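You operate a simulated robot arm through the tools that you are given. There is no shell and no other tool.

Carry out the task below with a simulated robot arm. There is one attempt and no reset: what you move stays moved.

## Task
Cap the short white roll in the teal rack and close the gate.
Fine: orange cap below, green on top; the low core goes in the blue bin, the core on the pegs stays.

The check looks at the end state, three seconds after you hand in, the way a careful person would. Anything else that was tipped, shoved, dropped, spilled or broken makes it a failure. Lids that push on must go on centred and level and be pressed home; caps that screw on are set level and turned clockwise until they are tight.

## Robot
A 6-joint arm with a two-finger gripper, fixed in place. Base frame: the origin is at the foot of the arm, x ahead of it, y to its left, z up; the work surface is at about z = 0.85. Units: m, rad, N and s.
Its first joint turns from -2.897 to 2.897 rad. Payload 2.45 kg.
The tool frame sits at the grasp point between the pads (the TCP): z along the fingers, y along the line on which they close. The tips reach 0.02 m beyond it. The gripper opens to 0.14 m. The gripper's body begins 0.168 m behind the TCP.
Orientation is that of the tool frame in the base frame, as a unit quaternion [x, y, z, w]. With the fingers straight down and closing along the base's y, the tool's x points along the base's -x, its y along +y and its z along -z.

## Interface
- The arm moves only by the tool apply_moves. Its argument "series" is a list of rows, each a list of 7 numbers: the shift along the tool's x, y, z in units of 200 mm (1.0 is 200 mm), then the turn, a rotation vector about the tool's x, y, z in units of 180 degrees (1.0 is 180 degrees), then the finger opening in m, from 0 to 0.14. In form: [[x, y, z, ax, ay, az, claw], ...]. A call has 1 to 20 rows; each row is the pose to reach, as a shift and turn from the pose commanded when the call began, along the tool's axes at that moment. A call with a number of a shift or a turn outside -1 to 1 is refused whole. Each row takes 0.2 s and may step no farther than 0.05 m and 0.15 rad from the row before; otherwise, or with a gripper value out of range, the whole call is refused. Where a pose cannot be reached the arm comes as near as it can. A force on the tool above 70 N (or 10 N above the force at the start of the call, whichever is more), or a blocked arm, ends the call early, and 0.2 s more pass. The fingers move at their own pace (about 0.045 m/s each) and stop on an object; they squeeze with about 30 N. The grip force told is the motor's: it shows also when the fingers shut on nothing. Time passes only in rows, and 0.2 s behind the last, so rows that repeat a pose let the fingers close. The reply holds the time, the measured pose of the TCP, the force on the tool along the base axes, the opening and the grip force, in the units named above and with some noise, with the torque about the TCP (base axes, N m) and any sound that the robot's microphone picked up.
- Cameras (640 x 400 px; columns grow to the right, rows downward): "scene" is fixed at [0.3986, 0.4996, 1.4622]; the picture's right is [-0.02, -1.00, 0.00], its down [-0.64, 0.01, -0.77] and it looks along [0.77, -0.02, -0.64] (base axes); focal length 218 px, centre (320, 200). "wrist" rides on the gripper at [0.078, 0.011, -0.209] in the tool frame; the picture's right is [-0.14, 0.99, 0.00], its down [-0.92, -0.13, -0.37] and it looks along [-0.36, -0.05, 0.93] (tool axes); focal length 280 px, centre (320, 200). There is no depth. A picture from a camera that has moved, and an enlarged one, comes with that camera's place and axes in the base frame and with its lens.
- capture(camera): a new picture of that camera. No time passes.
- zoom(camera, box): a new picture of the part [left, top, right, bottom] of that camera's present view, enlarged. No time passes.
- finish_job(): hands the job in; it is judged then, once.

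Places have to be worked out from the pictures, the camera data and where the tool is seen. Open the gripper and draw the arm clear of the work before you hand the job in, unless the task says otherwise.

The tools are called after ">>>" by a JSON object that holds its "fn" and its "kwargs". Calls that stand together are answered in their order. apply_moves: Moves the arm, as the interface text tells. Its arguments: {"type":"object","properties":{"series":{"type":"array","items":{"type":"array","items":{"type":"number"}}}},"required":["series"]} The other tools are called the same way: capture (camera) takes a picture; zoom (camera, box) takes an enlarged picture of a part of a camera's view; finish_job () hands the job in.

At the start:

```text
t: 0.0
ee_pos: [0.8164, -0.0437, 1.2015]
tool_rot: [0.0, 1.0, 0.0, 0.0]
ft_force: [-0.3, -0.1, 0.4]
ft_torque: [-0.02, 0.04, -0.01]
gripper_width: 0.1403
grip_force: 0.1
```

scene: 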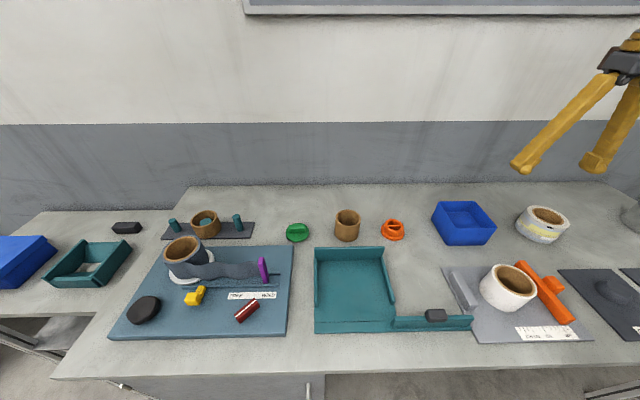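
wrist: 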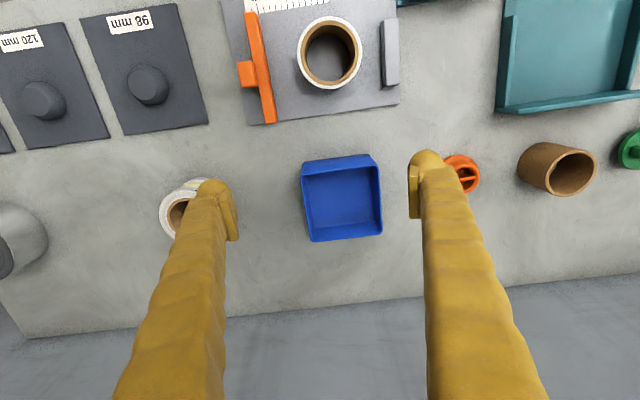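

I'll start by looking closely at the scene to work out what each item is.

>>> {"fn": "zoom", "kwargs": {"camera": "scene", "box": [100, 190, 300, 340]}}

>>> {"fn": "zoom", "kwargs": {"camera": "scene", "box": [280, 190, 480, 340]}}

>>> {"fn": "zoom", "kwargs": {"camera": "scene", "box": [430, 190, 640, 350]}}

>>> {"fn": "zoom", "kwargs": {"camera": "wrist", "box": [0, 0, 420, 260]}}

>>> {"fn": "zoom", "kwargs": {"camera": "scene", "box": [0, 200, 160, 320]}}

```text
2.67 times, centred on (200, 265) of scene
camera zoom: at [0.3986, 0.4996, 1.4622], right [-0.02, -1.0, 0.0], down [-0.64, 0.01, -0.77], along [0.77, -0.02, -0.64], focal length 581 px, centre (640, 27)
```

zoom: 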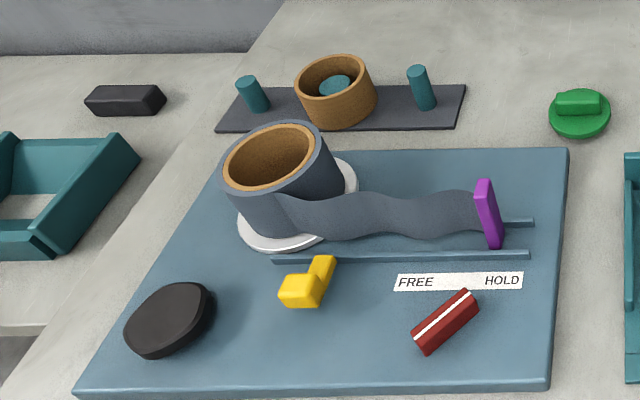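

```text
2.67 times, centred on (380, 265) of scene
camera zoom: at [0.3986, 0.4996, 1.4622], right [-0.02, -1.0, 0.0], down [-0.64, 0.01, -0.77], along [0.77, -0.02, -0.64], focal length 581 px, centre (160, 27)
```

zoom: 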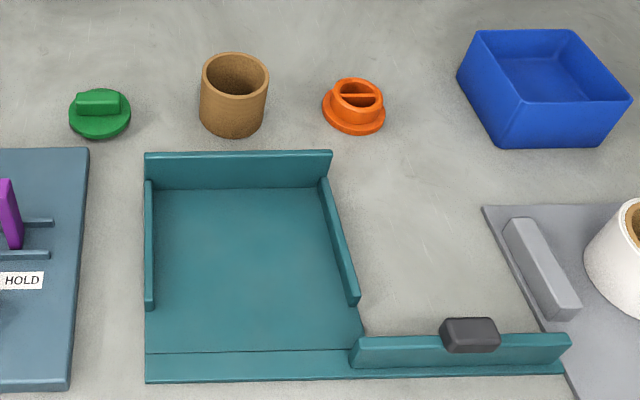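

```text
2.50 times, centred on (535, 270) of scene
camera zoom: at [0.3986, 0.4996, 1.4622], right [-0.02, -1.0, 0.0], down [-0.64, 0.01, -0.77], along [0.77, -0.02, -0.64], focal length 545 px, centre (-218, 25)
```

zoom: 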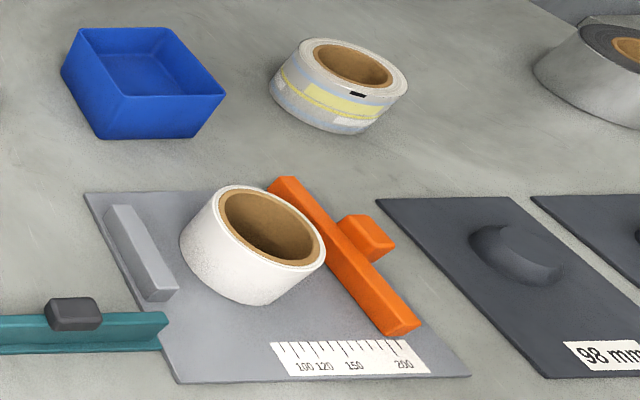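

```text
1.52 times, centred on (210, 130) of wrist
camera zoom: at [0.7385, -0.0339, 1.4099], right [0.14, 0.99, 0.0], down [0.92, -0.13, 0.37], along [0.36, -0.05, -0.93], focal length 427 px, centre (488, 307)
```

zoom: 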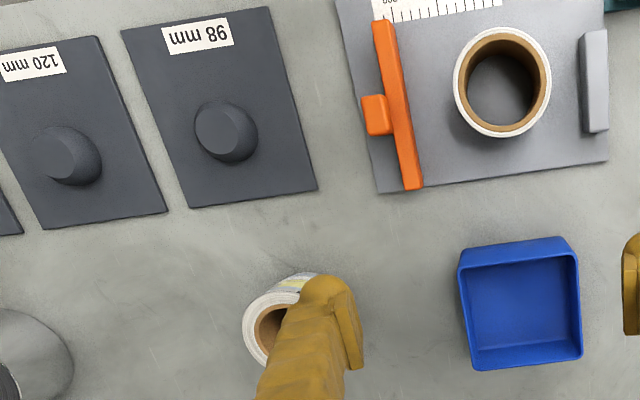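

```text
3.33 times, centred on (80, 260) of scene
camera zoom: at [0.3986, 0.4996, 1.4622], right [-0.02, -1.0, 0.0], down [-0.64, 0.01, -0.77], along [0.77, -0.02, -0.64], focal length 727 px, centre (1120, 0)
```

zoom: 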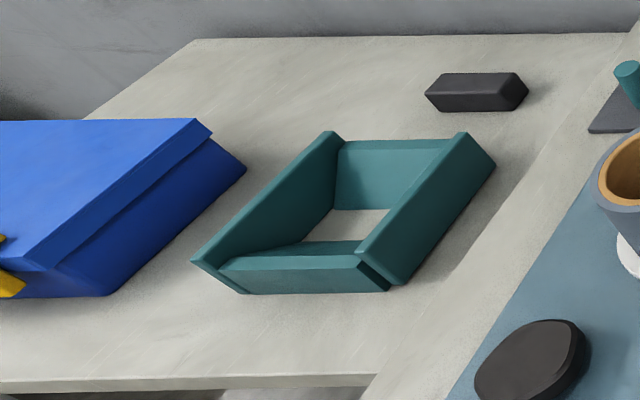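

The teal rack (gate at its right) is at about x 0.61–0.82, y 0.30–0.505, and there are two white-ish rolls to tell apart. I'll pull back at height to get a top view of the right half.

>>> {"fn": "apply_moves", "kwargs": {"series": [[0.22, 0, 0, 0, 0, 0, 0.14], [0.44, 0, 0, 0, 0, 0, 0.14], [0.66, 0, 0, 0, 0, 0, 0.14], [0.88, 0, 0, 0, 0, 0, 0.14], [1.0, 0, 0, 0, 0, 0, 0.14], [1.0, 0, 0, 0, 0, 0, 0.14]]}}

>>> {"fn": "capture", "kwargs": {"camera": "wrist"}}

>>> {"fn": "capture", "kwargs": {"camera": "scene"}}

```text
t: 1.4
ee_pos: [0.616, -0.0447, 1.2029]
tool_rot: [-0.001, 1.0, 0.001, 0.0]
ft_force: [-0.9, 0.3, -0.4]
ft_torque: [0.0, -0.02, 0.0]
gripper_width: 0.1399
grip_force: 0.1
```

```text
taken
camera wrist: at [0.5381, -0.0331, 1.4095], right [0.14, 0.99, 0.0], down [0.92, -0.13, 0.37], along [0.37, -0.05, -0.93], focal length 280 px, centre (320, 200)
```

wrist: 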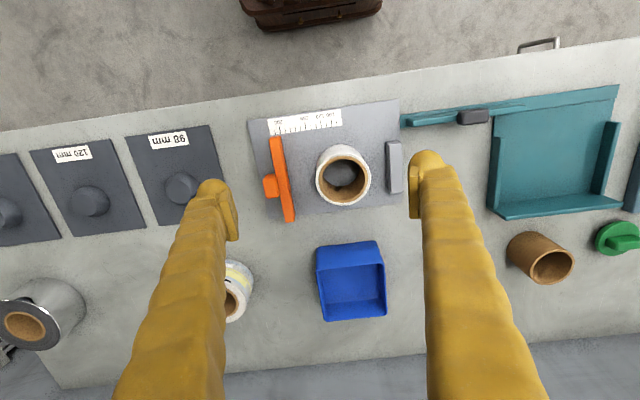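

```text
taken
```

scene: 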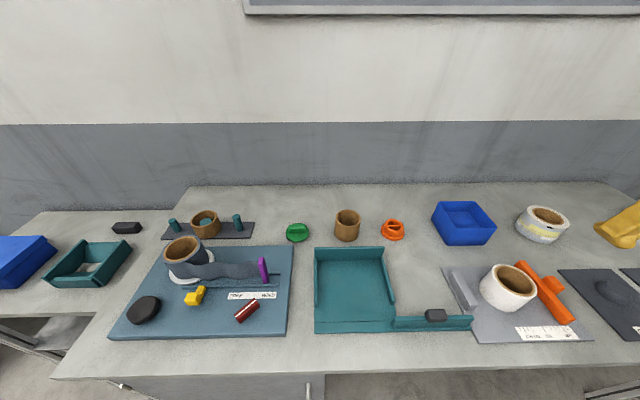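

The plain white roll stands on the gauge plate, while the patterned one lies behind it. I'll move left at height to look at the rack, caps and cores.

>>> {"fn": "apply_moves", "kwargs": {"series": [[0, 0.24, 0, 0, 0, 0, 0.14], [0, 0.48, 0, 0, 0, 0, 0.14], [0, 0.72, 0, 0, 0, 0, 0.14], [0, 0.96, 0, 0, 0, 0, 0.14], [0, 1.0, 0, 0, 0, 0, 0.14], [0, 1.0, 0, 0, 0, 0, 0.14]]}}

>>> {"fn": "capture", "kwargs": {"camera": "wrist"}}

>>> {"fn": "apply_moves", "kwargs": {"series": [[0, 0.24, 0, 0, 0, 0, 0.14], [0, 0.48, 0, 0, 0, 0, 0.14], [0, 0.72, 0, 0, 0, 0, 0.14], [0, 0.96, 0, 0, 0, 0, 0.14], [0, 1.0, 0, 0, 0, 0, 0.14], [0, 1.0, 0, 0, 0, 0, 0.14]]}}

>>> {"fn": "capture", "kwargs": {"camera": "wrist"}}

```text
t: 2.8
ee_pos: [0.6159, 0.1561, 1.2018]
tool_rot: [-0.001, 1.0, 0.001, 0.0]
ft_force: [0.7, -1.0, 0.2]
ft_torque: [0.0, -0.03, 0.02]
gripper_width: 0.1401
grip_force: 0.1
```

```text
taken
camera wrist: at [0.5382, 0.167, 1.4095], right [0.14, 0.99, 0.0], down [0.92, -0.13, 0.37], along [0.37, -0.05, -0.93], focal length 280 px, centre (320, 200)
```

wrist: 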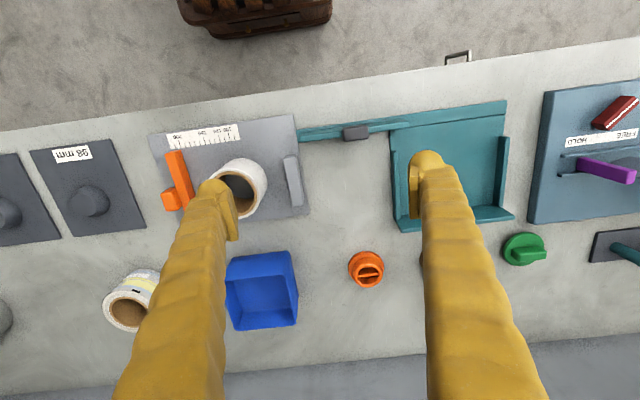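

```text
t: 4.2
ee_pos: [0.6169, 0.3563, 1.2006]
tool_rot: [0.0, 1.0, 0.0, 0.0]
ft_force: [-0.4, -0.7, 0.3]
ft_torque: [-0.02, 0.01, 0.01]
gripper_width: 0.1399
grip_force: 0.1
```

```text
taken
camera wrist: at [0.5391, 0.367, 1.4094], right [0.14, 0.99, 0.0], down [0.92, -0.13, 0.37], along [0.36, -0.05, -0.93], focal length 280 px, centre (320, 200)
```

wrist: 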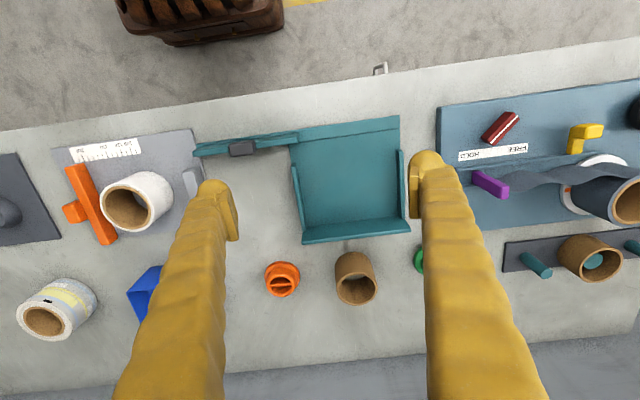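

I need to compare the two white rolls' heights and see the caps' shapes, so I'm zooming in on them from here.

>>> {"fn": "zoom", "kwargs": {"camera": "wrist", "box": [0, 130, 220, 350]}}

>>> {"fn": "zoom", "kwargs": {"camera": "wrist", "box": [240, 230, 420, 330]}}

>>> {"fn": "zoom", "kwargs": {"camera": "wrist", "box": [190, 100, 420, 250]}}

>>> {"fn": "zoom", "kwargs": {"camera": "scene", "box": [460, 180, 640, 300]}}

```text
1.82 times, centred on (110, 240) of wrist
camera zoom: at [0.5391, 0.367, 1.4094], right [0.14, 0.99, 0.0], down [0.92, -0.13, 0.37], along [0.36, -0.05, -0.93], focal length 510 px, centre (702, 127)
```

zoom: 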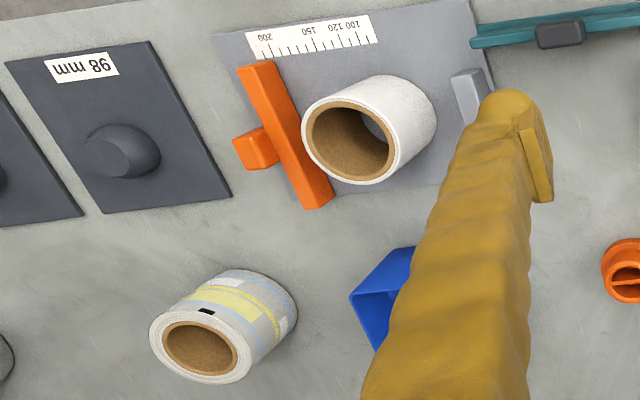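

```text
3.56 times, centred on (330, 280) of wrist
camera zoom: at [0.5391, 0.367, 1.4094], right [0.14, 0.99, 0.0], down [0.92, -0.13, 0.37], along [0.36, -0.05, -0.93], focal length 997 px, centre (284, -84)
```

zoom: 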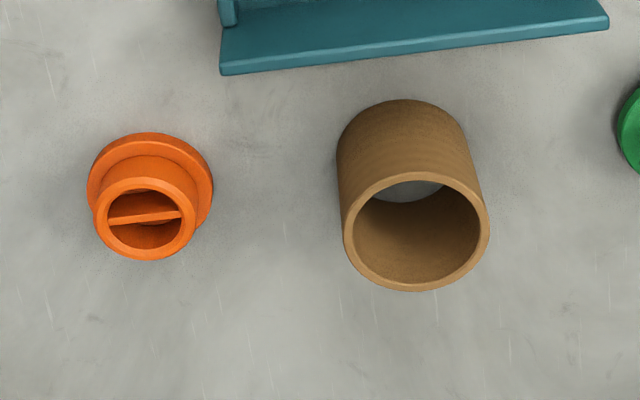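

```text
2.67 times, centred on (305, 175) of wrist
camera zoom: at [0.5391, 0.367, 1.4094], right [0.14, 0.99, 0.0], down [0.92, -0.13, 0.37], along [0.36, -0.05, -0.93], focal length 748 px, centre (360, 267)
```

zoom: 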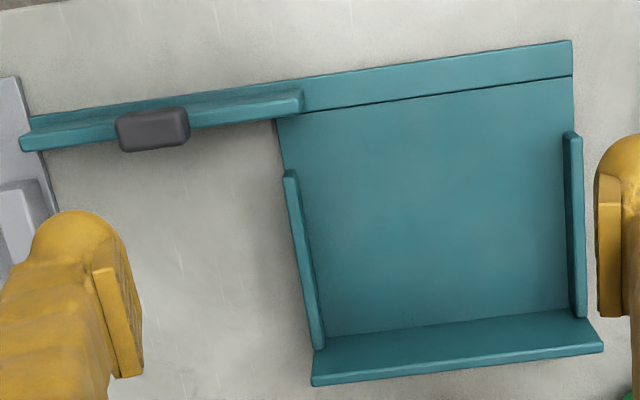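

```text
3.33 times, centred on (550, 240) of scene
camera zoom: at [0.3986, 0.4996, 1.4622], right [-0.02, -1.0, 0.0], down [-0.64, 0.01, -0.77], along [0.77, -0.02, -0.64], focal length 727 px, centre (-447, 67)
```

zoom: 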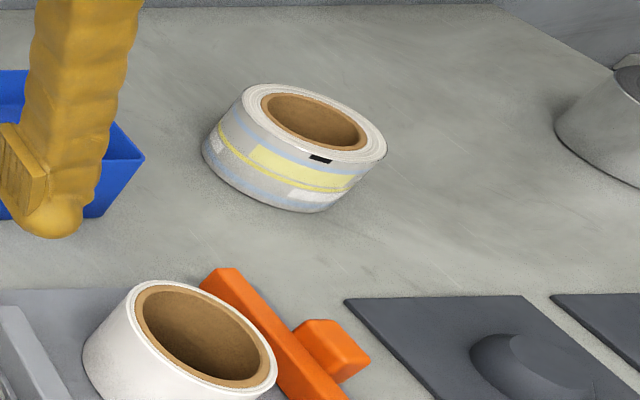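

The plain white roll has a thin wall and stands near (0.68, 0.0), and the printed one is near (0.90, -0.27). I'll go back over the plain roll to measure it from several angles.

>>> {"fn": "apply_moves", "kwargs": {"series": [[0, -0.25, 0, 0, 0, 0, 0.14], [0, -0.5, 0, 0, 0, 0, 0.14], [0, -0.75, 0, 0, 0, 0, 0.14], [0, -1.0, 0, 0, 0, 0, 0.14]]}}

>>> {"fn": "apply_moves", "kwargs": {"series": [[0, -0.2, 0.1, 0, 0, 0, 0.14], [0, -0.4, 0.2, 0, 0, 0, 0.14], [0, -0.6, 0.3, 0, 0, 0, 0.14], [0, -0.78, 0.4, 0, 0, 0, 0.14], [0, -0.78, 0.4, 0, 0, 0, 0.14]]}}

>>> {"fn": "capture", "kwargs": {"camera": "wrist"}}

```text
t: 5.2
ee_pos: [0.6181, 0.1536, 1.2025]
tool_rot: [0.0, 1.0, 0.0, 0.0]
ft_force: [-0.2, -0.1, -0.3]
ft_torque: [-0.03, 0.0, -0.03]
gripper_width: 0.14
grip_force: 0.2
```

```text
t: 6.4
ee_pos: [0.616, -0.0011, 1.121]
tool_rot: [0.0, 1.0, 0.0, 0.0]
ft_force: [0.6, 0.2, 0.0]
ft_torque: [-0.01, 0.01, -0.01]
gripper_width: 0.1399
grip_force: 0.1
```

```text
taken
camera wrist: at [0.5381, 0.0102, 1.3297], right [0.14, 0.99, 0.0], down [0.92, -0.13, 0.37], along [0.37, -0.05, -0.93], focal length 280 px, centre (320, 200)
```

wrist: 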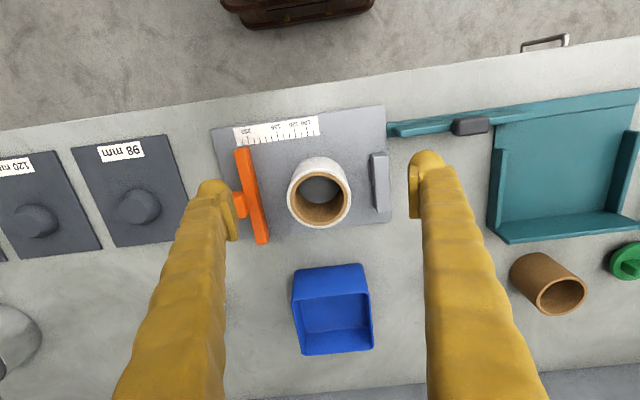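

>>> {"fn": "zoom", "kwargs": {"camera": "wrist", "box": [200, 90, 440, 240]}}

>>> {"fn": "zoom", "kwargs": {"camera": "scene", "box": [460, 250, 580, 325]}}

```text
2.67 times, centred on (320, 165) of wrist
camera zoom: at [0.5381, 0.0102, 1.3297], right [0.14, 0.99, 0.0], down [0.92, -0.13, 0.37], along [0.37, -0.05, -0.93], focal length 748 px, centre (320, 293)
```

zoom: 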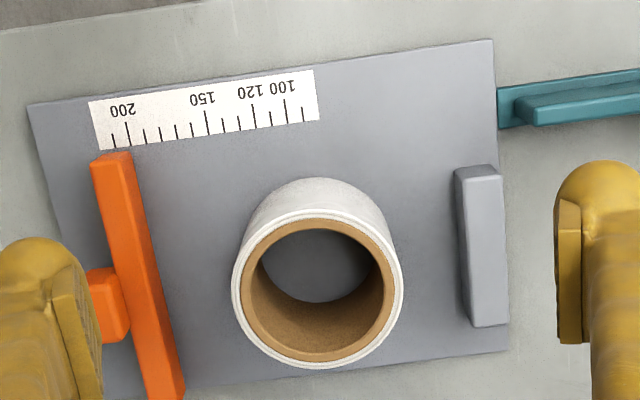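

```text
5.33 times, centred on (520, 288) of scene
camera zoom: at [0.3986, 0.4996, 1.4622], right [-0.02, -1.0, 0.0], down [-0.64, 0.01, -0.77], along [0.77, -0.02, -0.64], focal length 1163 px, centre (-747, -267)
```

zoom: 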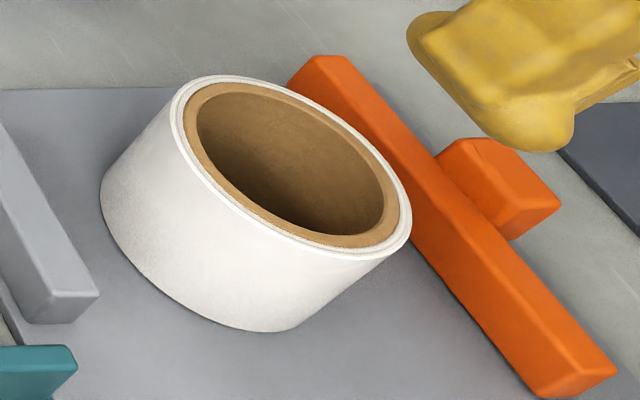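

The plain white roll is about 98 mm across and ~75 mm high, centred near (0.696, -0.011); its bore (~71 mm) suits the plug on the orange cap, while the printed roll is bigger (~120 mm). Now I look closer at the far objects: standing core, orange cap and green cap.

>>> {"fn": "apply_moves", "kwargs": {"series": [[-0.1, 0.22, 0, 0, 0, 0, 0.14], [-0.2, 0.44, 0, 0, 0, 0, 0.14], [-0.3, 0.66, 0, 0, 0, 0, 0.14], [-0.4, 0.88, 0, 0, 0, 0, 0.14], [-0.5, 1.0, 0, 0, 0, 0, 0.14]]}}

>>> {"fn": "apply_moves", "kwargs": {"series": [[-0.06, 0.24, 0, 0, 0, 0, 0.14], [-0.1, 0.48, 0, 0, 0, 0, 0.14], [-0.15, 0.72, 0, 0, 0, 0, 0.14], [-0.2, 0.9, 0, 0, 0, 0, 0.14], [-0.2, 0.9, 0, 0, 0, 0, 0.14]]}}

>>> {"fn": "capture", "kwargs": {"camera": "wrist"}}

```text
t: 7.6
ee_pos: [0.717, 0.1994, 1.1214]
tool_rot: [0.0, 1.0, 0.0, 0.0]
ft_force: [-0.5, 0.6, 0.7]
ft_torque: [-0.01, -0.05, -0.02]
gripper_width: 0.1401
grip_force: 0.1
```

```text
t: 8.8
ee_pos: [0.7593, 0.3791, 1.1219]
tool_rot: [0.0, 1.0, -0.001, 0.0]
ft_force: [0.2, 0.4, 0.0]
ft_torque: [-0.04, 0.03, -0.01]
gripper_width: 0.1401
grip_force: 0.0
```

```text
taken
camera wrist: at [0.6798, 0.3909, 1.3297], right [0.14, 0.99, 0.0], down [0.92, -0.13, 0.37], along [0.37, -0.05, -0.93], focal length 280 px, centre (320, 200)
```

wrist: 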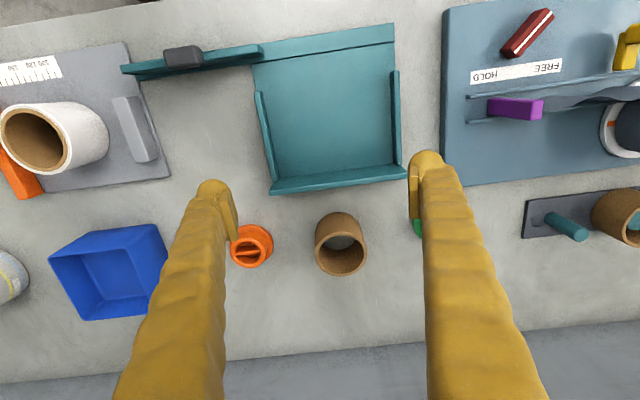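

The core sits almost dead ahead. I'll zoom to fix the core's and caps' positions, and look at the green cap with the scene camera.

>>> {"fn": "zoom", "kwargs": {"camera": "wrist", "box": [220, 190, 420, 300]}}

>>> {"fn": "zoom", "kwargs": {"camera": "scene", "box": [270, 205, 350, 255]}}

>>> {"fn": "zoom", "kwargs": {"camera": "scene", "box": [340, 205, 420, 255]}}

```text
3.20 times, centred on (320, 245) of wrist
camera zoom: at [0.6798, 0.3909, 1.3297], right [0.14, 0.99, 0.0], down [0.92, -0.13, 0.37], along [0.37, -0.05, -0.93], focal length 897 px, centre (320, 56)
```

zoom: 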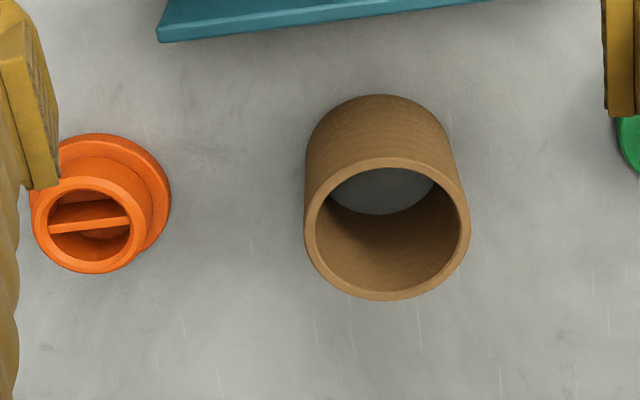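

```text
8.00 times, centred on (310, 230) of scene
camera zoom: at [0.3986, 0.4996, 1.4622], right [-0.02, -1.0, 0.0], down [-0.64, 0.01, -0.77], along [0.77, -0.02, -0.64], focal length 1744 px, centre (400, -40)
```

zoom: 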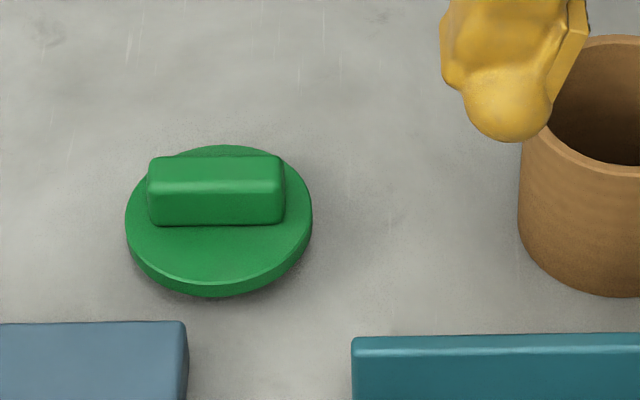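

```text
8.00 times, centred on (380, 230) of scene
camera zoom: at [0.3986, 0.4996, 1.4622], right [-0.02, -1.0, 0.0], down [-0.64, 0.01, -0.77], along [0.77, -0.02, -0.64], focal length 1744 px, centre (-160, -40)
```

zoom: 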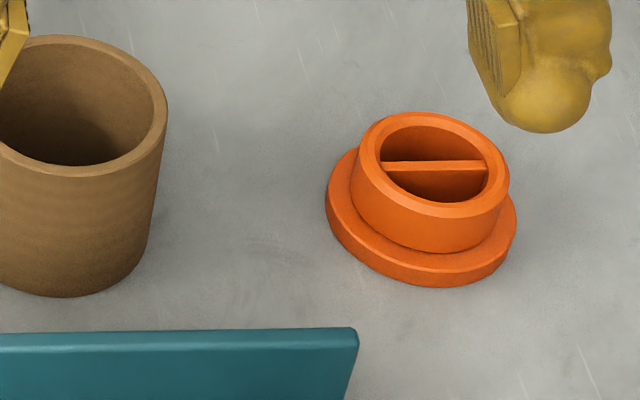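

The core is centred at about (0.938, 0.391) with its top near z 0.928. That is just past the vertical reach, so I'll lean the tool 20° outward and bring it above the core.

>>> {"fn": "apply_moves", "kwargs": {"series": [[-0.15, 0.01, 0.08, 0, -0.02, 0, 0.14], [-0.3, 0.02, 0.16, 0, -0.04, 0, 0.14], [-0.45, 0.03, 0.24, 0, -0.06, 0, 0.14], [-0.6, 0.04, 0.32, 0, -0.08, 0, 0.14], [-0.75, 0.05, 0.4, 0, -0.1, 0, 0.14], [-0.9, 0.055, 0.48, 0, -0.111, 0, 0.14], [-0.905, 0.055, 0.48, 0, -0.111, 0, 0.14]]}}

>>> {"fn": "capture", "kwargs": {"camera": "wrist"}}

>>> {"fn": "capture", "kwargs": {"camera": "scene"}}

```text
t: 10.4
ee_pos: [0.9367, 0.3913, 1.0261]
tool_rot: [0.0, 0.985, 0.001, 0.174]
ft_force: [0.3, 0.6, 0.1]
ft_torque: [0.0, 0.02, 0.0]
gripper_width: 0.14
grip_force: 0.0
```

```text
taken
camera wrist: at [0.7928, 0.4015, 1.1943], right [0.13, 0.99, 0.05], down [0.74, -0.13, 0.66], along [0.66, -0.05, -0.75], focal length 280 px, centre (320, 200)
```

wrist: 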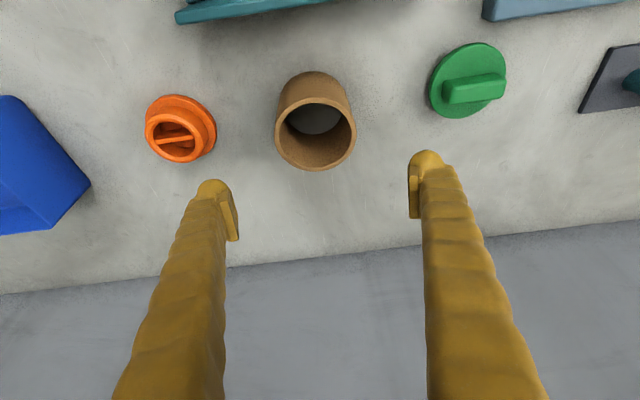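

```text
taken
```

scene: 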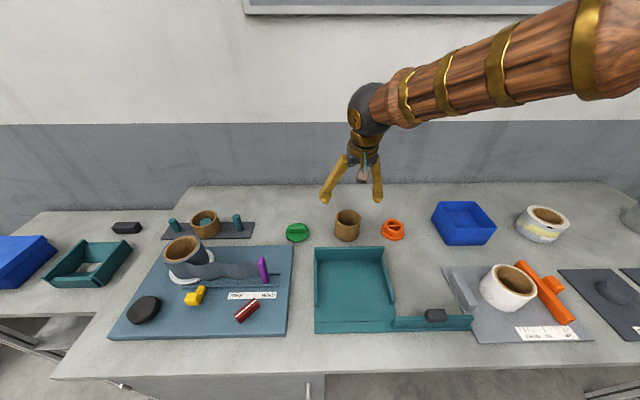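

Core is confirmed at (0.937, 0.391). I'll descend straight down around it, then close.

>>> {"fn": "apply_moves", "kwargs": {"series": [[0.05, 0, 0.145, 0, 0, 0, 0.14], [0.1, 0, 0.29, 0, 0, 0, 0.14], [0.15, 0, 0.433, 0, 0, 0, 0.14], [0.205, 0, 0.577, 0, 0, 0, 0.14], [0.205, 0, 0.577, 0, 0, 0, 0.14]]}}

>>> {"fn": "capture", "kwargs": {"camera": "wrist"}}

```text
t: 11.6
ee_pos: [0.9389, 0.3901, 0.9043]
tool_rot: [0.0, 0.985, 0.0, 0.174]
ft_force: [-0.1, 0.2, 0.6]
ft_torque: [0.0, 0.01, -0.02]
gripper_width: 0.1399
grip_force: 0.1
```

```text
taken
camera wrist: at [0.7944, 0.4015, 1.0717], right [0.13, 0.99, 0.05], down [0.74, -0.13, 0.66], along [0.66, -0.05, -0.75], focal length 280 px, centre (320, 200)
```

wrist: 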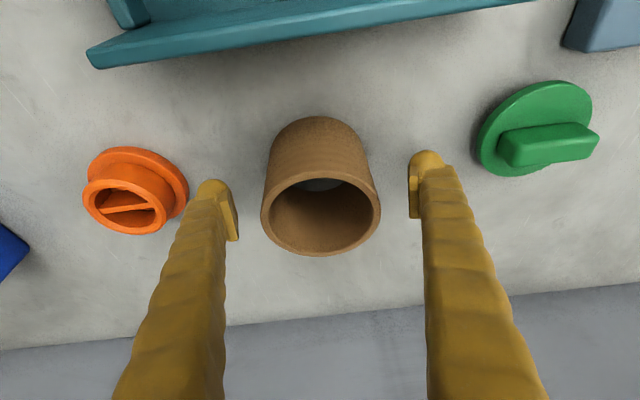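

The fingers straddle the core symmetrically. Closing now.

>>> {"fn": "apply_moves", "kwargs": {"series": [[0, 0, 0, 0, 0, 0, 0.1], [0, 0, 0, 0, 0, 0, 0.08], [0, 0, 0, 0, 0, 0, 0.07], [0, 0, 0, 0, 0, 0, 0.07], [0, 0, 0, 0, 0, 0, 0.07], [0, 0, 0, 0, 0, 0, 0.07]]}}

>>> {"fn": "capture", "kwargs": {"camera": "wrist"}}

```text
t: 13.0
ee_pos: [0.9397, 0.3903, 0.9028]
tool_rot: [0.0, 0.985, -0.001, 0.174]
ft_force: [-0.6, -1.4, 0.0]
ft_torque: [0.04, 0.01, 0.02]
gripper_width: 0.0944
grip_force: 29.8
```

```text
taken
camera wrist: at [0.7944, 0.4015, 1.072], right [0.13, 0.99, 0.05], down [0.74, -0.13, 0.66], along [0.66, -0.05, -0.75], focal length 280 px, centre (320, 200)
```

wrist: 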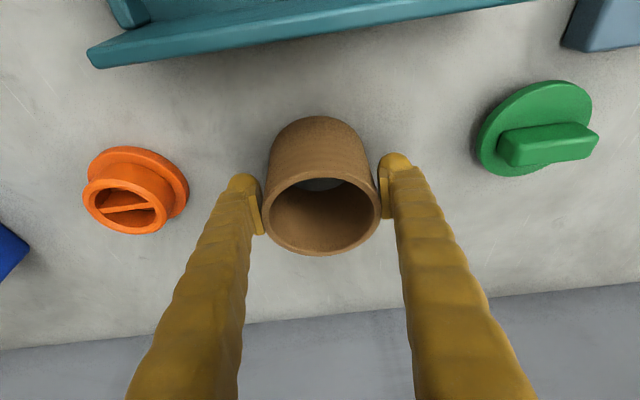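

Gripped: the core is 94 mm across at 30 N. I'll lift it straight up 12 cm and carry it to the right toward the blue bin.

>>> {"fn": "apply_moves", "kwargs": {"series": [[-0.05, 0, -0.14, 0, 0, 0, 0.07], [-0.1, 0, -0.28, 0, 0, 0, 0.07], [-0.15, 0, -0.42, 0, 0, 0, 0.07], [-0.205, 0, -0.564, 0, 0, 0, 0.07], [-0.205, -0.2, -0.564, 0, 0, 0, 0.07], [-0.205, -0.4, -0.564, 0, 0, 0, 0.07], [-0.205, -0.6, -0.564, 0, 0, 0, 0.07], [-0.205, -0.8, -0.564, 0, 0, 0, 0.07], [-0.205, -1.0, -0.564, 0, 0, 0, 0.07], [-0.205, -1.0, -0.564, 0, 0, 0, 0.07]]}}

>>> {"fn": "capture", "kwargs": {"camera": "wrist"}}

>>> {"fn": "capture", "kwargs": {"camera": "scene"}}

```text
t: 15.2
ee_pos: [0.9386, 0.1886, 1.0233]
tool_rot: [-0.001, 0.985, 0.0, 0.174]
ft_force: [0.8, 0.8, -0.3]
ft_torque: [0.04, 0.04, 0.0]
gripper_width: 0.0943
grip_force: 29.8
```

```text
taken
camera wrist: at [0.7942, 0.1999, 1.1922], right [0.13, 0.99, 0.05], down [0.74, -0.13, 0.66], along [0.66, -0.05, -0.75], focal length 280 px, centre (320, 200)
```

wrist: 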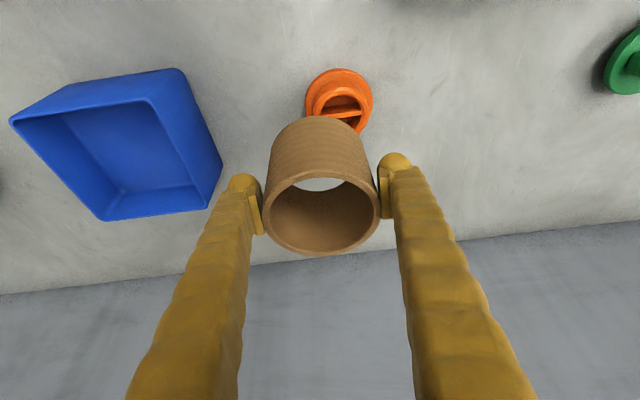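

```text
taken
```

scene: 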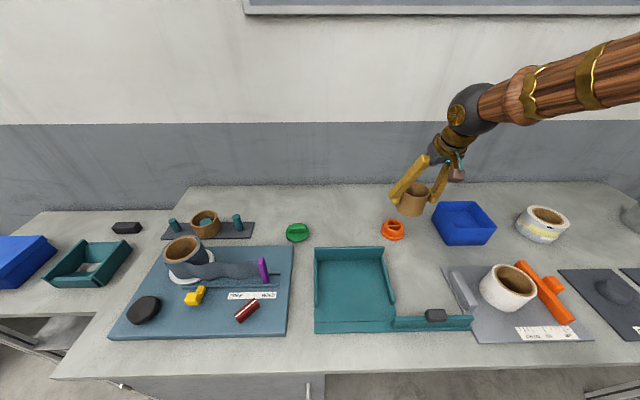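

The core is held upright. The bin's rim is about x 0.874–1.011, y -0.094–0.046, too tight for two fingers beside the core, so I'll set the core down on open table near (0.82, 0.20). There I can regrip it by one wall with a vertical tool.

>>> {"fn": "apply_moves", "kwargs": {"series": [[0.2, 0.02, -0.073, 0, 0, 0, 0.07], [0.4, 0.04, -0.146, 0, 0, 0, 0.07], [0.6015, 0.05, -0.219, 0, 0, 0, 0.07], [0.67, 0.05, -0.034, 0, 0, 0, 0.07], [0.74, 0.05, 0.15, 0, 0, 0, 0.07], [0.785, 0.05, 0.285, 0, 0, 0, 0.07], [0.8, 0.05, 0.325, 0, 0, 0, 0.07], [0.803, 0.05, 0.333, 0, 0, 0, 0.07], [0.803, 0.05, 0.333, 0, 0, 0, 0.07]]}}

>>> {"fn": "capture", "kwargs": {"camera": "wrist"}}

>>> {"fn": "zoom", "kwargs": {"camera": "scene", "box": [340, 200, 460, 275]}}

```text
t: 17.2
ee_pos: [0.8098, 0.1987, 0.9061]
tool_rot: [-0.001, 0.985, 0.0, 0.174]
ft_force: [0.4, 0.4, -1.0]
ft_torque: [0.0, 0.0, 0.02]
gripper_width: 0.0941
grip_force: 30.2
```

```text
taken
camera wrist: at [0.6652, 0.2104, 1.0745], right [0.13, 0.99, 0.05], down [0.74, -0.13, 0.66], along [0.66, -0.05, -0.75], focal length 280 px, centre (320, 200)
```

wrist: 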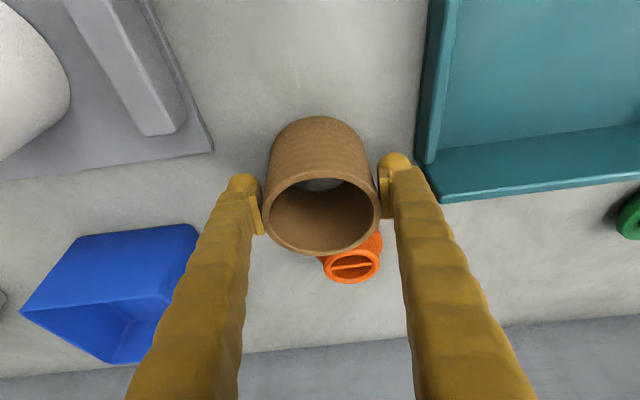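

```text
5.33 times, centred on (400, 238) of scene
camera zoom: at [0.3986, 0.4996, 1.4622], right [-0.02, -1.0, 0.0], down [-0.64, 0.01, -0.77], along [0.77, -0.02, -0.64], focal length 1163 px, centre (-107, 0)
```

zoom: 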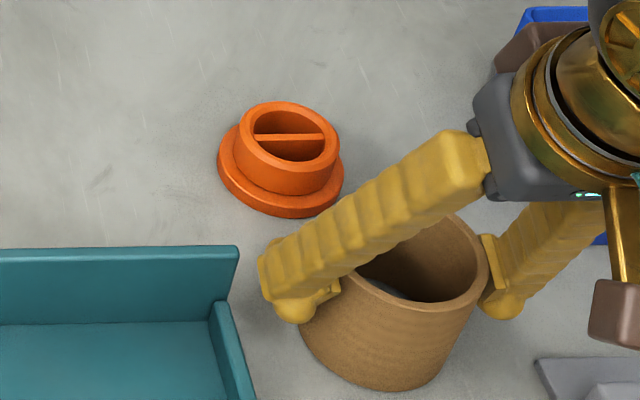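

The core hangs about 2 mm above the table. I'll lower it the last bit until it touches, then check the force.

>>> {"fn": "apply_moves", "kwargs": {"series": [[0.002, 0, 0.005, 0, 0, 0, 0.07], [0.0034, 0, 0.0094, 0, 0, 0, 0.07], [0.0042, 0, 0.0115, 0, 0, 0, 0.07], [0.0042, 0, 0.0115, 0, 0, 0, 0.07]]}}

```text
t: 18.2
ee_pos: [0.8107, 0.2002, 0.9041]
tool_rot: [0.0, 0.985, 0.0, 0.174]
ft_force: [-3.0, -1.8, 9.3]
ft_torque: [0.0, -0.04, -0.03]
gripper_width: 0.0938
grip_force: 30.2
```

It touches with 9 N. I'll open the fingers and rise clear.

>>> {"fn": "apply_moves", "kwargs": {"series": [[0, 0, 0, 0, 0, 0, 0.1], [0, 0, 0, 0, 0, 0, 0.12], [0, 0, 0, 0, 0, 0, 0.135], [0, 0, 0, 0, 0, 0, 0.135], [-0.08, 0, -0.22, 0, 0, 0, 0.135], [-0.16, 0, -0.44, 0, 0, 0, 0.135], [-0.24, 0, -0.66, 0, 0, 0, 0.135], [-0.3, 0, -0.85, 0, 0, 0, 0.135], [-0.3, 0, -0.85, 0, 0, 0, 0.135]]}}

>>> {"fn": "capture", "kwargs": {"camera": "wrist"}}

```text
t: 20.2
ee_pos: [0.8081, 0.1997, 1.0833]
tool_rot: [0.0, 0.985, 0.001, 0.174]
ft_force: [0.2, 0.6, 0.3]
ft_torque: [-0.01, -0.01, -0.03]
gripper_width: 0.1348
grip_force: 0.0
```

```text
taken
camera wrist: at [0.6638, 0.2111, 1.2518], right [0.13, 0.99, 0.05], down [0.74, -0.13, 0.66], along [0.66, -0.05, -0.75], focal length 280 px, centre (320, 200)
```

wrist: 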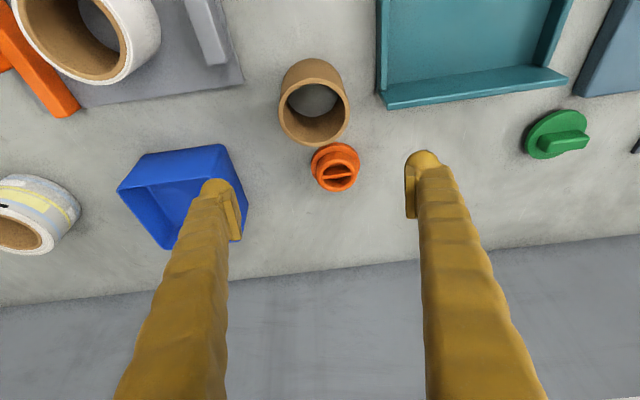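

The core stands free at about (0.82, 0.20). I'll bring the tool back to vertical and back off to measure it.

>>> {"fn": "apply_moves", "kwargs": {"series": [[0.09, 0, -0.07, 0, 0.03, 0, 0.14], [0.18, 0, -0.14, 0, 0.06, 0, 0.14], [0.28, 0, -0.22, 0, 0.09, 0, 0.14], [0.372, 0, -0.295, 0, 0.111, 0, 0.14], [0.372, 0, -0.295, 0, 0.111, 0, 0.14]]}}

>>> {"fn": "capture", "kwargs": {"camera": "wrist"}}

>>> {"fn": "zoom", "kwargs": {"camera": "wrist", "box": [200, 110, 440, 260]}}

```text
t: 21.4
ee_pos: [0.717, 0.1993, 1.113]
tool_rot: [0.0, 1.0, -0.001, 0.0]
ft_force: [0.6, 0.6, 0.2]
ft_torque: [0.0, 0.0, -0.01]
gripper_width: 0.14
grip_force: 0.1
```

```text
taken
camera wrist: at [0.64, 0.2109, 1.3219], right [0.14, 0.99, 0.0], down [0.92, -0.13, 0.37], along [0.36, -0.05, -0.93], focal length 280 px, centre (320, 200)
```

wrist: 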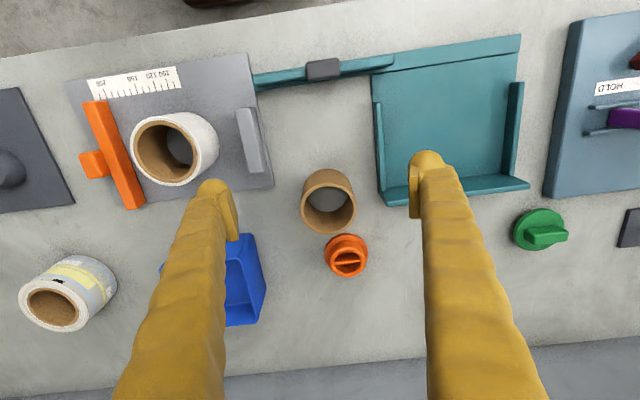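

```text
2.67 times, centred on (320, 185) of wrist
camera zoom: at [0.64, 0.2109, 1.3219], right [0.14, 0.99, 0.0], down [0.92, -0.13, 0.37], along [0.36, -0.05, -0.93], focal length 748 px, centre (320, 240)
```

zoom: 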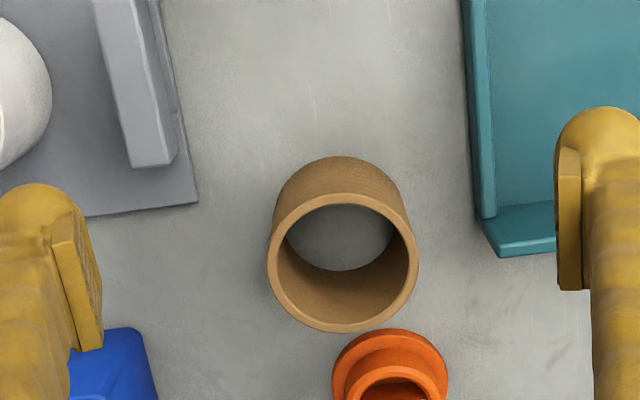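

The core's y is set by the grip (0.200) and its x is about 0.818. I'll yaw the tool 45° and hover over its near-left wall with a 50 mm opening.

>>> {"fn": "apply_moves", "kwargs": {"series": [[-0.06, 0.026, 0.078, 0, 0, -0.0417, 0.1], [-0.12, 0.052, 0.156, 0, 0, -0.0833, 0.06], [-0.18, 0.078, 0.234, 0, 0, -0.125, 0.05], [-0.24, 0.104, 0.312, 0, 0, -0.1667, 0.05], [-0.3, 0.13, 0.39, 0, 0, -0.2083, 0.05], [-0.363, 0.153, 0.465, 0, 0, -0.25, 0.05], [-0.363, 0.153, 0.465, 0, 0, -0.25, 0.05]]}}

>>> {"fn": "capture", "kwargs": {"camera": "wrist"}}

>>> {"fn": "zoom", "kwargs": {"camera": "scene", "box": [320, 190, 480, 290]}}

```text
t: 23.0
ee_pos: [0.7919, 0.2303, 1.0202]
tool_rot: [-0.384, 0.924, 0.0, 0.0]
ft_force: [-0.1, 1.0, 0.3]
ft_torque: [-0.03, 0.01, 0.01]
gripper_width: 0.0502
grip_force: 0.0
```

```text
taken
camera wrist: at [0.729, 0.1833, 1.2284], right [-0.6, 0.8, 0.0], down [0.74, 0.56, 0.37], along [0.29, 0.22, -0.93], focal length 280 px, centre (320, 200)
```

wrist: 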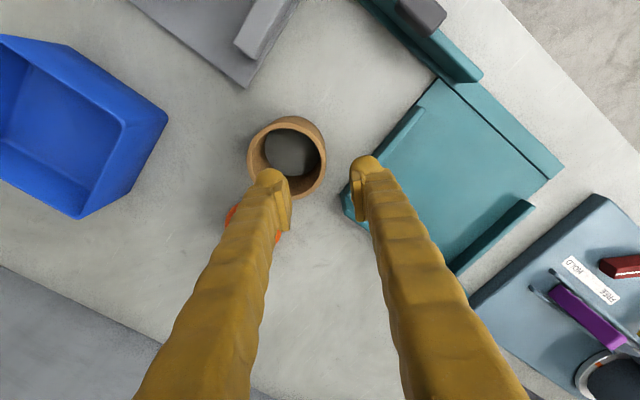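

```text
4.00 times, centred on (400, 240) of scene
camera zoom: at [0.3986, 0.4996, 1.4622], right [-0.02, -1.0, 0.0], down [-0.64, 0.01, -0.77], along [0.77, -0.02, -0.64], focal length 872 px, centre (0, 40)
```

zoom: 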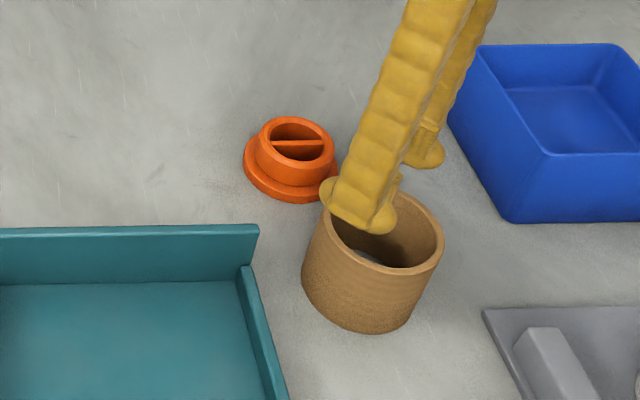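

In the image the core's wall lies midway between the fingers within ~3 mm. I'll descend and pinch the wall.

>>> {"fn": "apply_moves", "kwargs": {"series": [[0, 0, 0.18, 0, 0, 0, 0.05], [0, 0, 0.36, 0, 0, 0, 0.05], [0, 0, 0.535, 0, 0, 0, 0.05], [0, 0, 0.535, 0, 0, 0, 0.05], [0, 0, 0.535, 0, 0, 0, 0.03], [0, 0, 0.535, 0, 0, 0, 0.015], [0, 0, 0.535, 0, 0, 0, 0], [0, 0, 0.535, 0, 0, 0, 0], [0, 0, 0.535, 0, 0, 0, 0], [0, 0, 0.535, 0, 0, 0, 0]]}}

>>> {"fn": "capture", "kwargs": {"camera": "wrist"}}

>>> {"fn": "zoom", "kwargs": {"camera": "scene", "box": [320, 190, 480, 290]}}

```text
t: 25.2
ee_pos: [0.7908, 0.2296, 0.912]
tool_rot: [-0.383, 0.924, -0.001, 0.0]
ft_force: [0.5, 0.3, 0.2]
ft_torque: [0.04, 0.02, 0.02]
gripper_width: 0.0057
grip_force: 30.2
```

```text
taken
camera wrist: at [0.7283, 0.1825, 1.1208], right [-0.6, 0.8, 0.0], down [0.74, 0.56, 0.37], along [0.29, 0.22, -0.93], focal length 280 px, centre (320, 200)
```

wrist: 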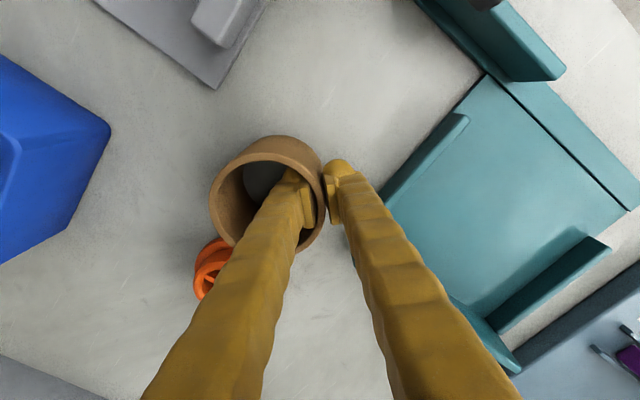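

```text
4.00 times, centred on (400, 240) of scene
camera zoom: at [0.3986, 0.4996, 1.4622], right [-0.02, -1.0, 0.0], down [-0.64, 0.01, -0.77], along [0.77, -0.02, -0.64], focal length 872 px, centre (0, 40)
```

zoom: 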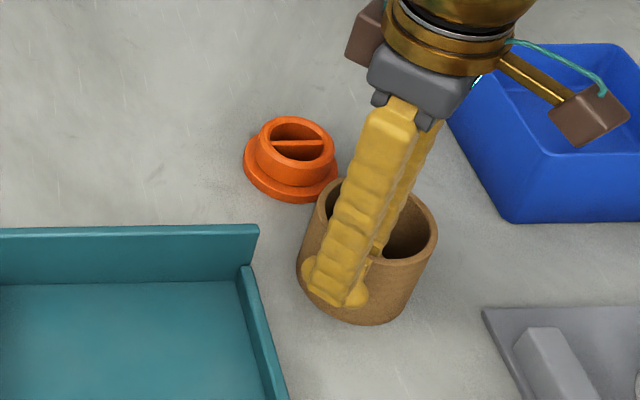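

The wall is pinched at 30 N. I'll lift 13 cm and move toward the bin, then check the bin's geometry from above.

>>> {"fn": "apply_moves", "kwargs": {"series": [[0, 0, -0.2, 0, 0, 0, 0], [0, 0, -0.42, 0, 0, 0, 0], [0, 0, -0.65, 0, 0, 0, 0], [0.06, -0.2, -0.65, 0, 0, 0, 0], [0.12, -0.4, -0.65, 0, 0, 0, 0], [0.18, -0.6, -0.65, 0, 0, 0, 0], [0.22, -0.75, -0.65, 0, 0, 0, 0], [0.22, -0.75, -0.65, 0, 0, 0, 0]]}}

>>> {"fn": "capture", "kwargs": {"camera": "wrist"}}

>>> {"fn": "zoom", "kwargs": {"camera": "scene", "box": [400, 180, 520, 255]}}

```text
t: 27.0
ee_pos: [0.8654, 0.0945, 1.0456]
tool_rot: [-0.382, 0.924, 0.0, 0.0]
ft_force: [0.5, 0.2, -0.1]
ft_torque: [0.01, 0.0, 0.02]
gripper_width: 0.0059
grip_force: 30.0
```

```text
taken
camera wrist: at [0.803, 0.0466, 1.2526], right [-0.6, 0.8, 0.0], down [0.74, 0.56, 0.37], along [0.29, 0.22, -0.93], focal length 280 px, centre (320, 200)
```

wrist: 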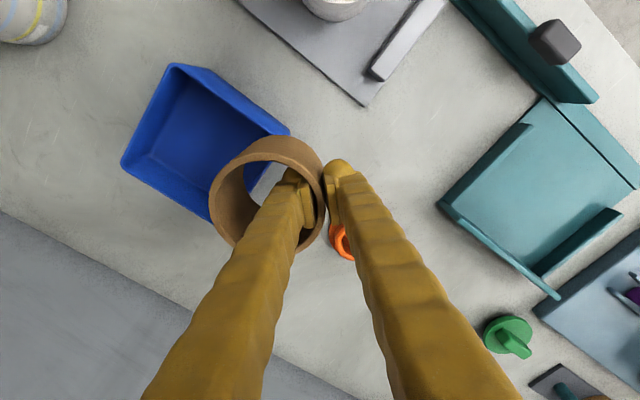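

```text
5.33 times, centred on (460, 218) of scene
camera zoom: at [0.3986, 0.4996, 1.4622], right [-0.02, -1.0, 0.0], down [-0.64, 0.01, -0.77], along [0.77, -0.02, -0.64], focal length 1163 px, centre (-427, 107)
```

zoom: 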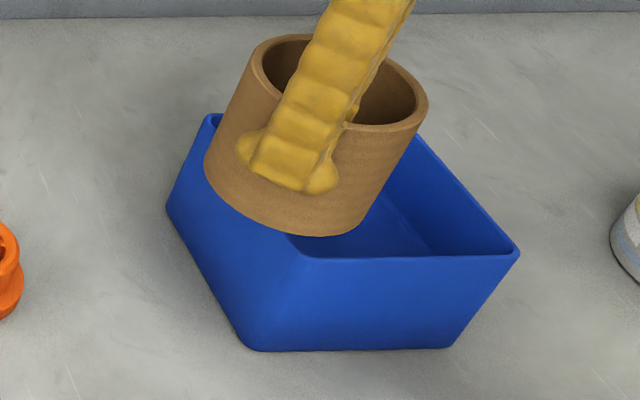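

The bin centre works out at about (0.943, -0.025) with its rim at z≈0.935. I'll position the core over it and check before lowering.

>>> {"fn": "apply_moves", "kwargs": {"series": [[0.04, -0.15, 0, 0, 0, 0, 0], [0.09, -0.33, 0, 0, 0, 0, 0], [0.1457, -0.501, 0, 0, 0, 0, 0], [0.1457, -0.501, 0, 0, 0, 0, 0], [0.1457, -0.501, 0.1, 0, 0, 0, 0], [0.1457, -0.501, 0.1, 0, 0, 0, 0]]}}

>>> {"fn": "capture", "kwargs": {"camera": "wrist"}}

>>> {"fn": "zoom", "kwargs": {"camera": "scene", "box": [400, 180, 520, 255]}}

```text
t: 28.4
ee_pos: [0.9159, 0.0032, 1.0241]
tool_rot: [-0.383, 0.924, 0.0, 0.0]
ft_force: [-0.2, 0.4, -0.2]
ft_torque: [-0.02, 0.03, 0.0]
gripper_width: 0.0061
grip_force: 29.7
```

```text
taken
camera wrist: at [0.8539, -0.0449, 1.2321], right [-0.6, 0.8, 0.0], down [0.74, 0.56, 0.37], along [0.29, 0.22, -0.93], focal length 280 px, centre (320, 200)
```

wrist: 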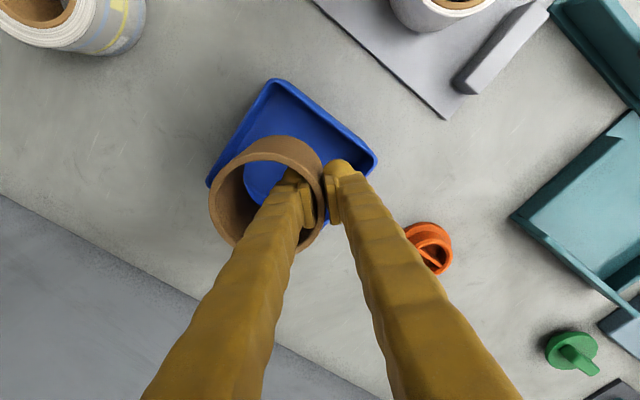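

```text
5.33 times, centred on (460, 218) of scene
camera zoom: at [0.3986, 0.4996, 1.4622], right [-0.02, -1.0, 0.0], down [-0.64, 0.01, -0.77], along [0.77, -0.02, -0.64], focal length 1163 px, centre (-427, 107)
```

zoom: 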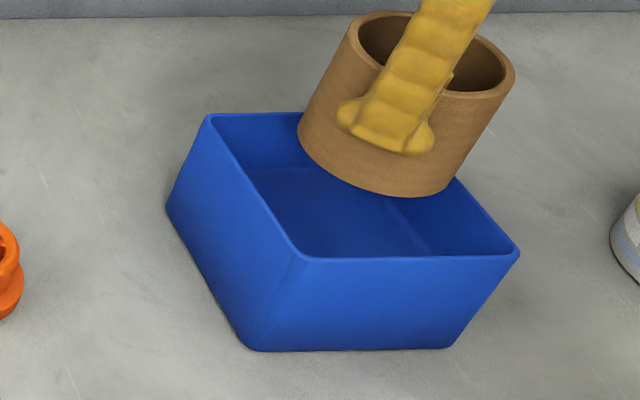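

Alignment over the bin looks good. I'll nudge 3 mm left and lower the core into the bin, slowing near its floor.

>>> {"fn": "apply_moves", "kwargs": {"series": [[-0.007, 0.014, 0.05, 0, 0, 0, 0], [-0.007, 0.014, 0.18, 0, 0, 0, 0], [-0.007, 0.014, 0.31, 0, 0, 0, 0], [-0.007, 0.014, 0.42, 0, 0, 0, 0], [-0.007, 0.014, 0.47, 0, 0, 0, 0], [-0.007, 0.014, 0.49, 0, 0, 0, 0], [-0.007, 0.014, 0.5, 0, 0, 0, 0], [-0.007, 0.014, 0.5, 0, 0, 0, 0]]}}

>>> {"fn": "zoom", "kwargs": {"camera": "scene", "box": [400, 180, 520, 255]}}

>>> {"fn": "capture", "kwargs": {"camera": "wrist"}}

```text
t: 30.2
ee_pos: [0.9157, 0.0055, 0.9251]
tool_rot: [-0.383, 0.924, -0.001, 0.001]
ft_force: [1.0, -1.3, 32.3]
ft_torque: [-0.09, 0.0, 0.07]
gripper_width: 0.0059
grip_force: 30.1
```

```text
5.33 times, centred on (460, 218) of scene
camera zoom: at [0.3986, 0.4996, 1.4622], right [-0.02, -1.0, 0.0], down [-0.64, 0.01, -0.77], along [0.77, -0.02, -0.64], focal length 1163 px, centre (-427, 107)
```

zoom: 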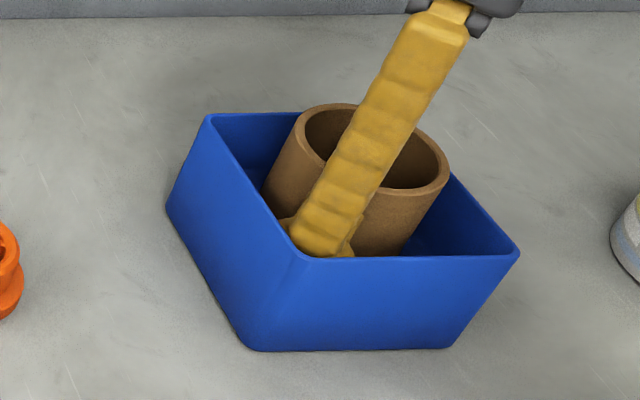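

```text
taken
camera wrist: at [0.8524, -0.042, 1.1323], right [-0.6, 0.8, 0.0], down [0.74, 0.56, 0.37], along [0.29, 0.22, -0.93], focal length 280 px, centre (320, 200)
```

wrist: 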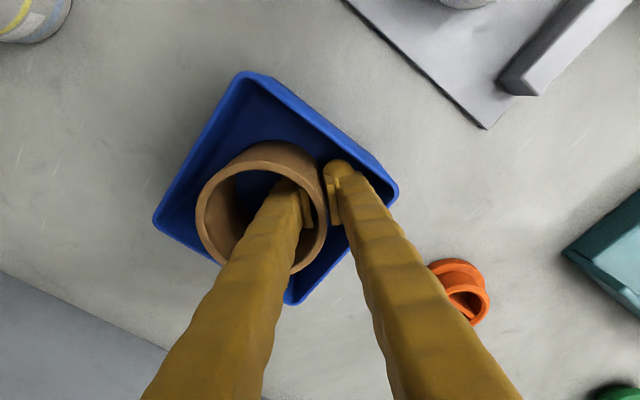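

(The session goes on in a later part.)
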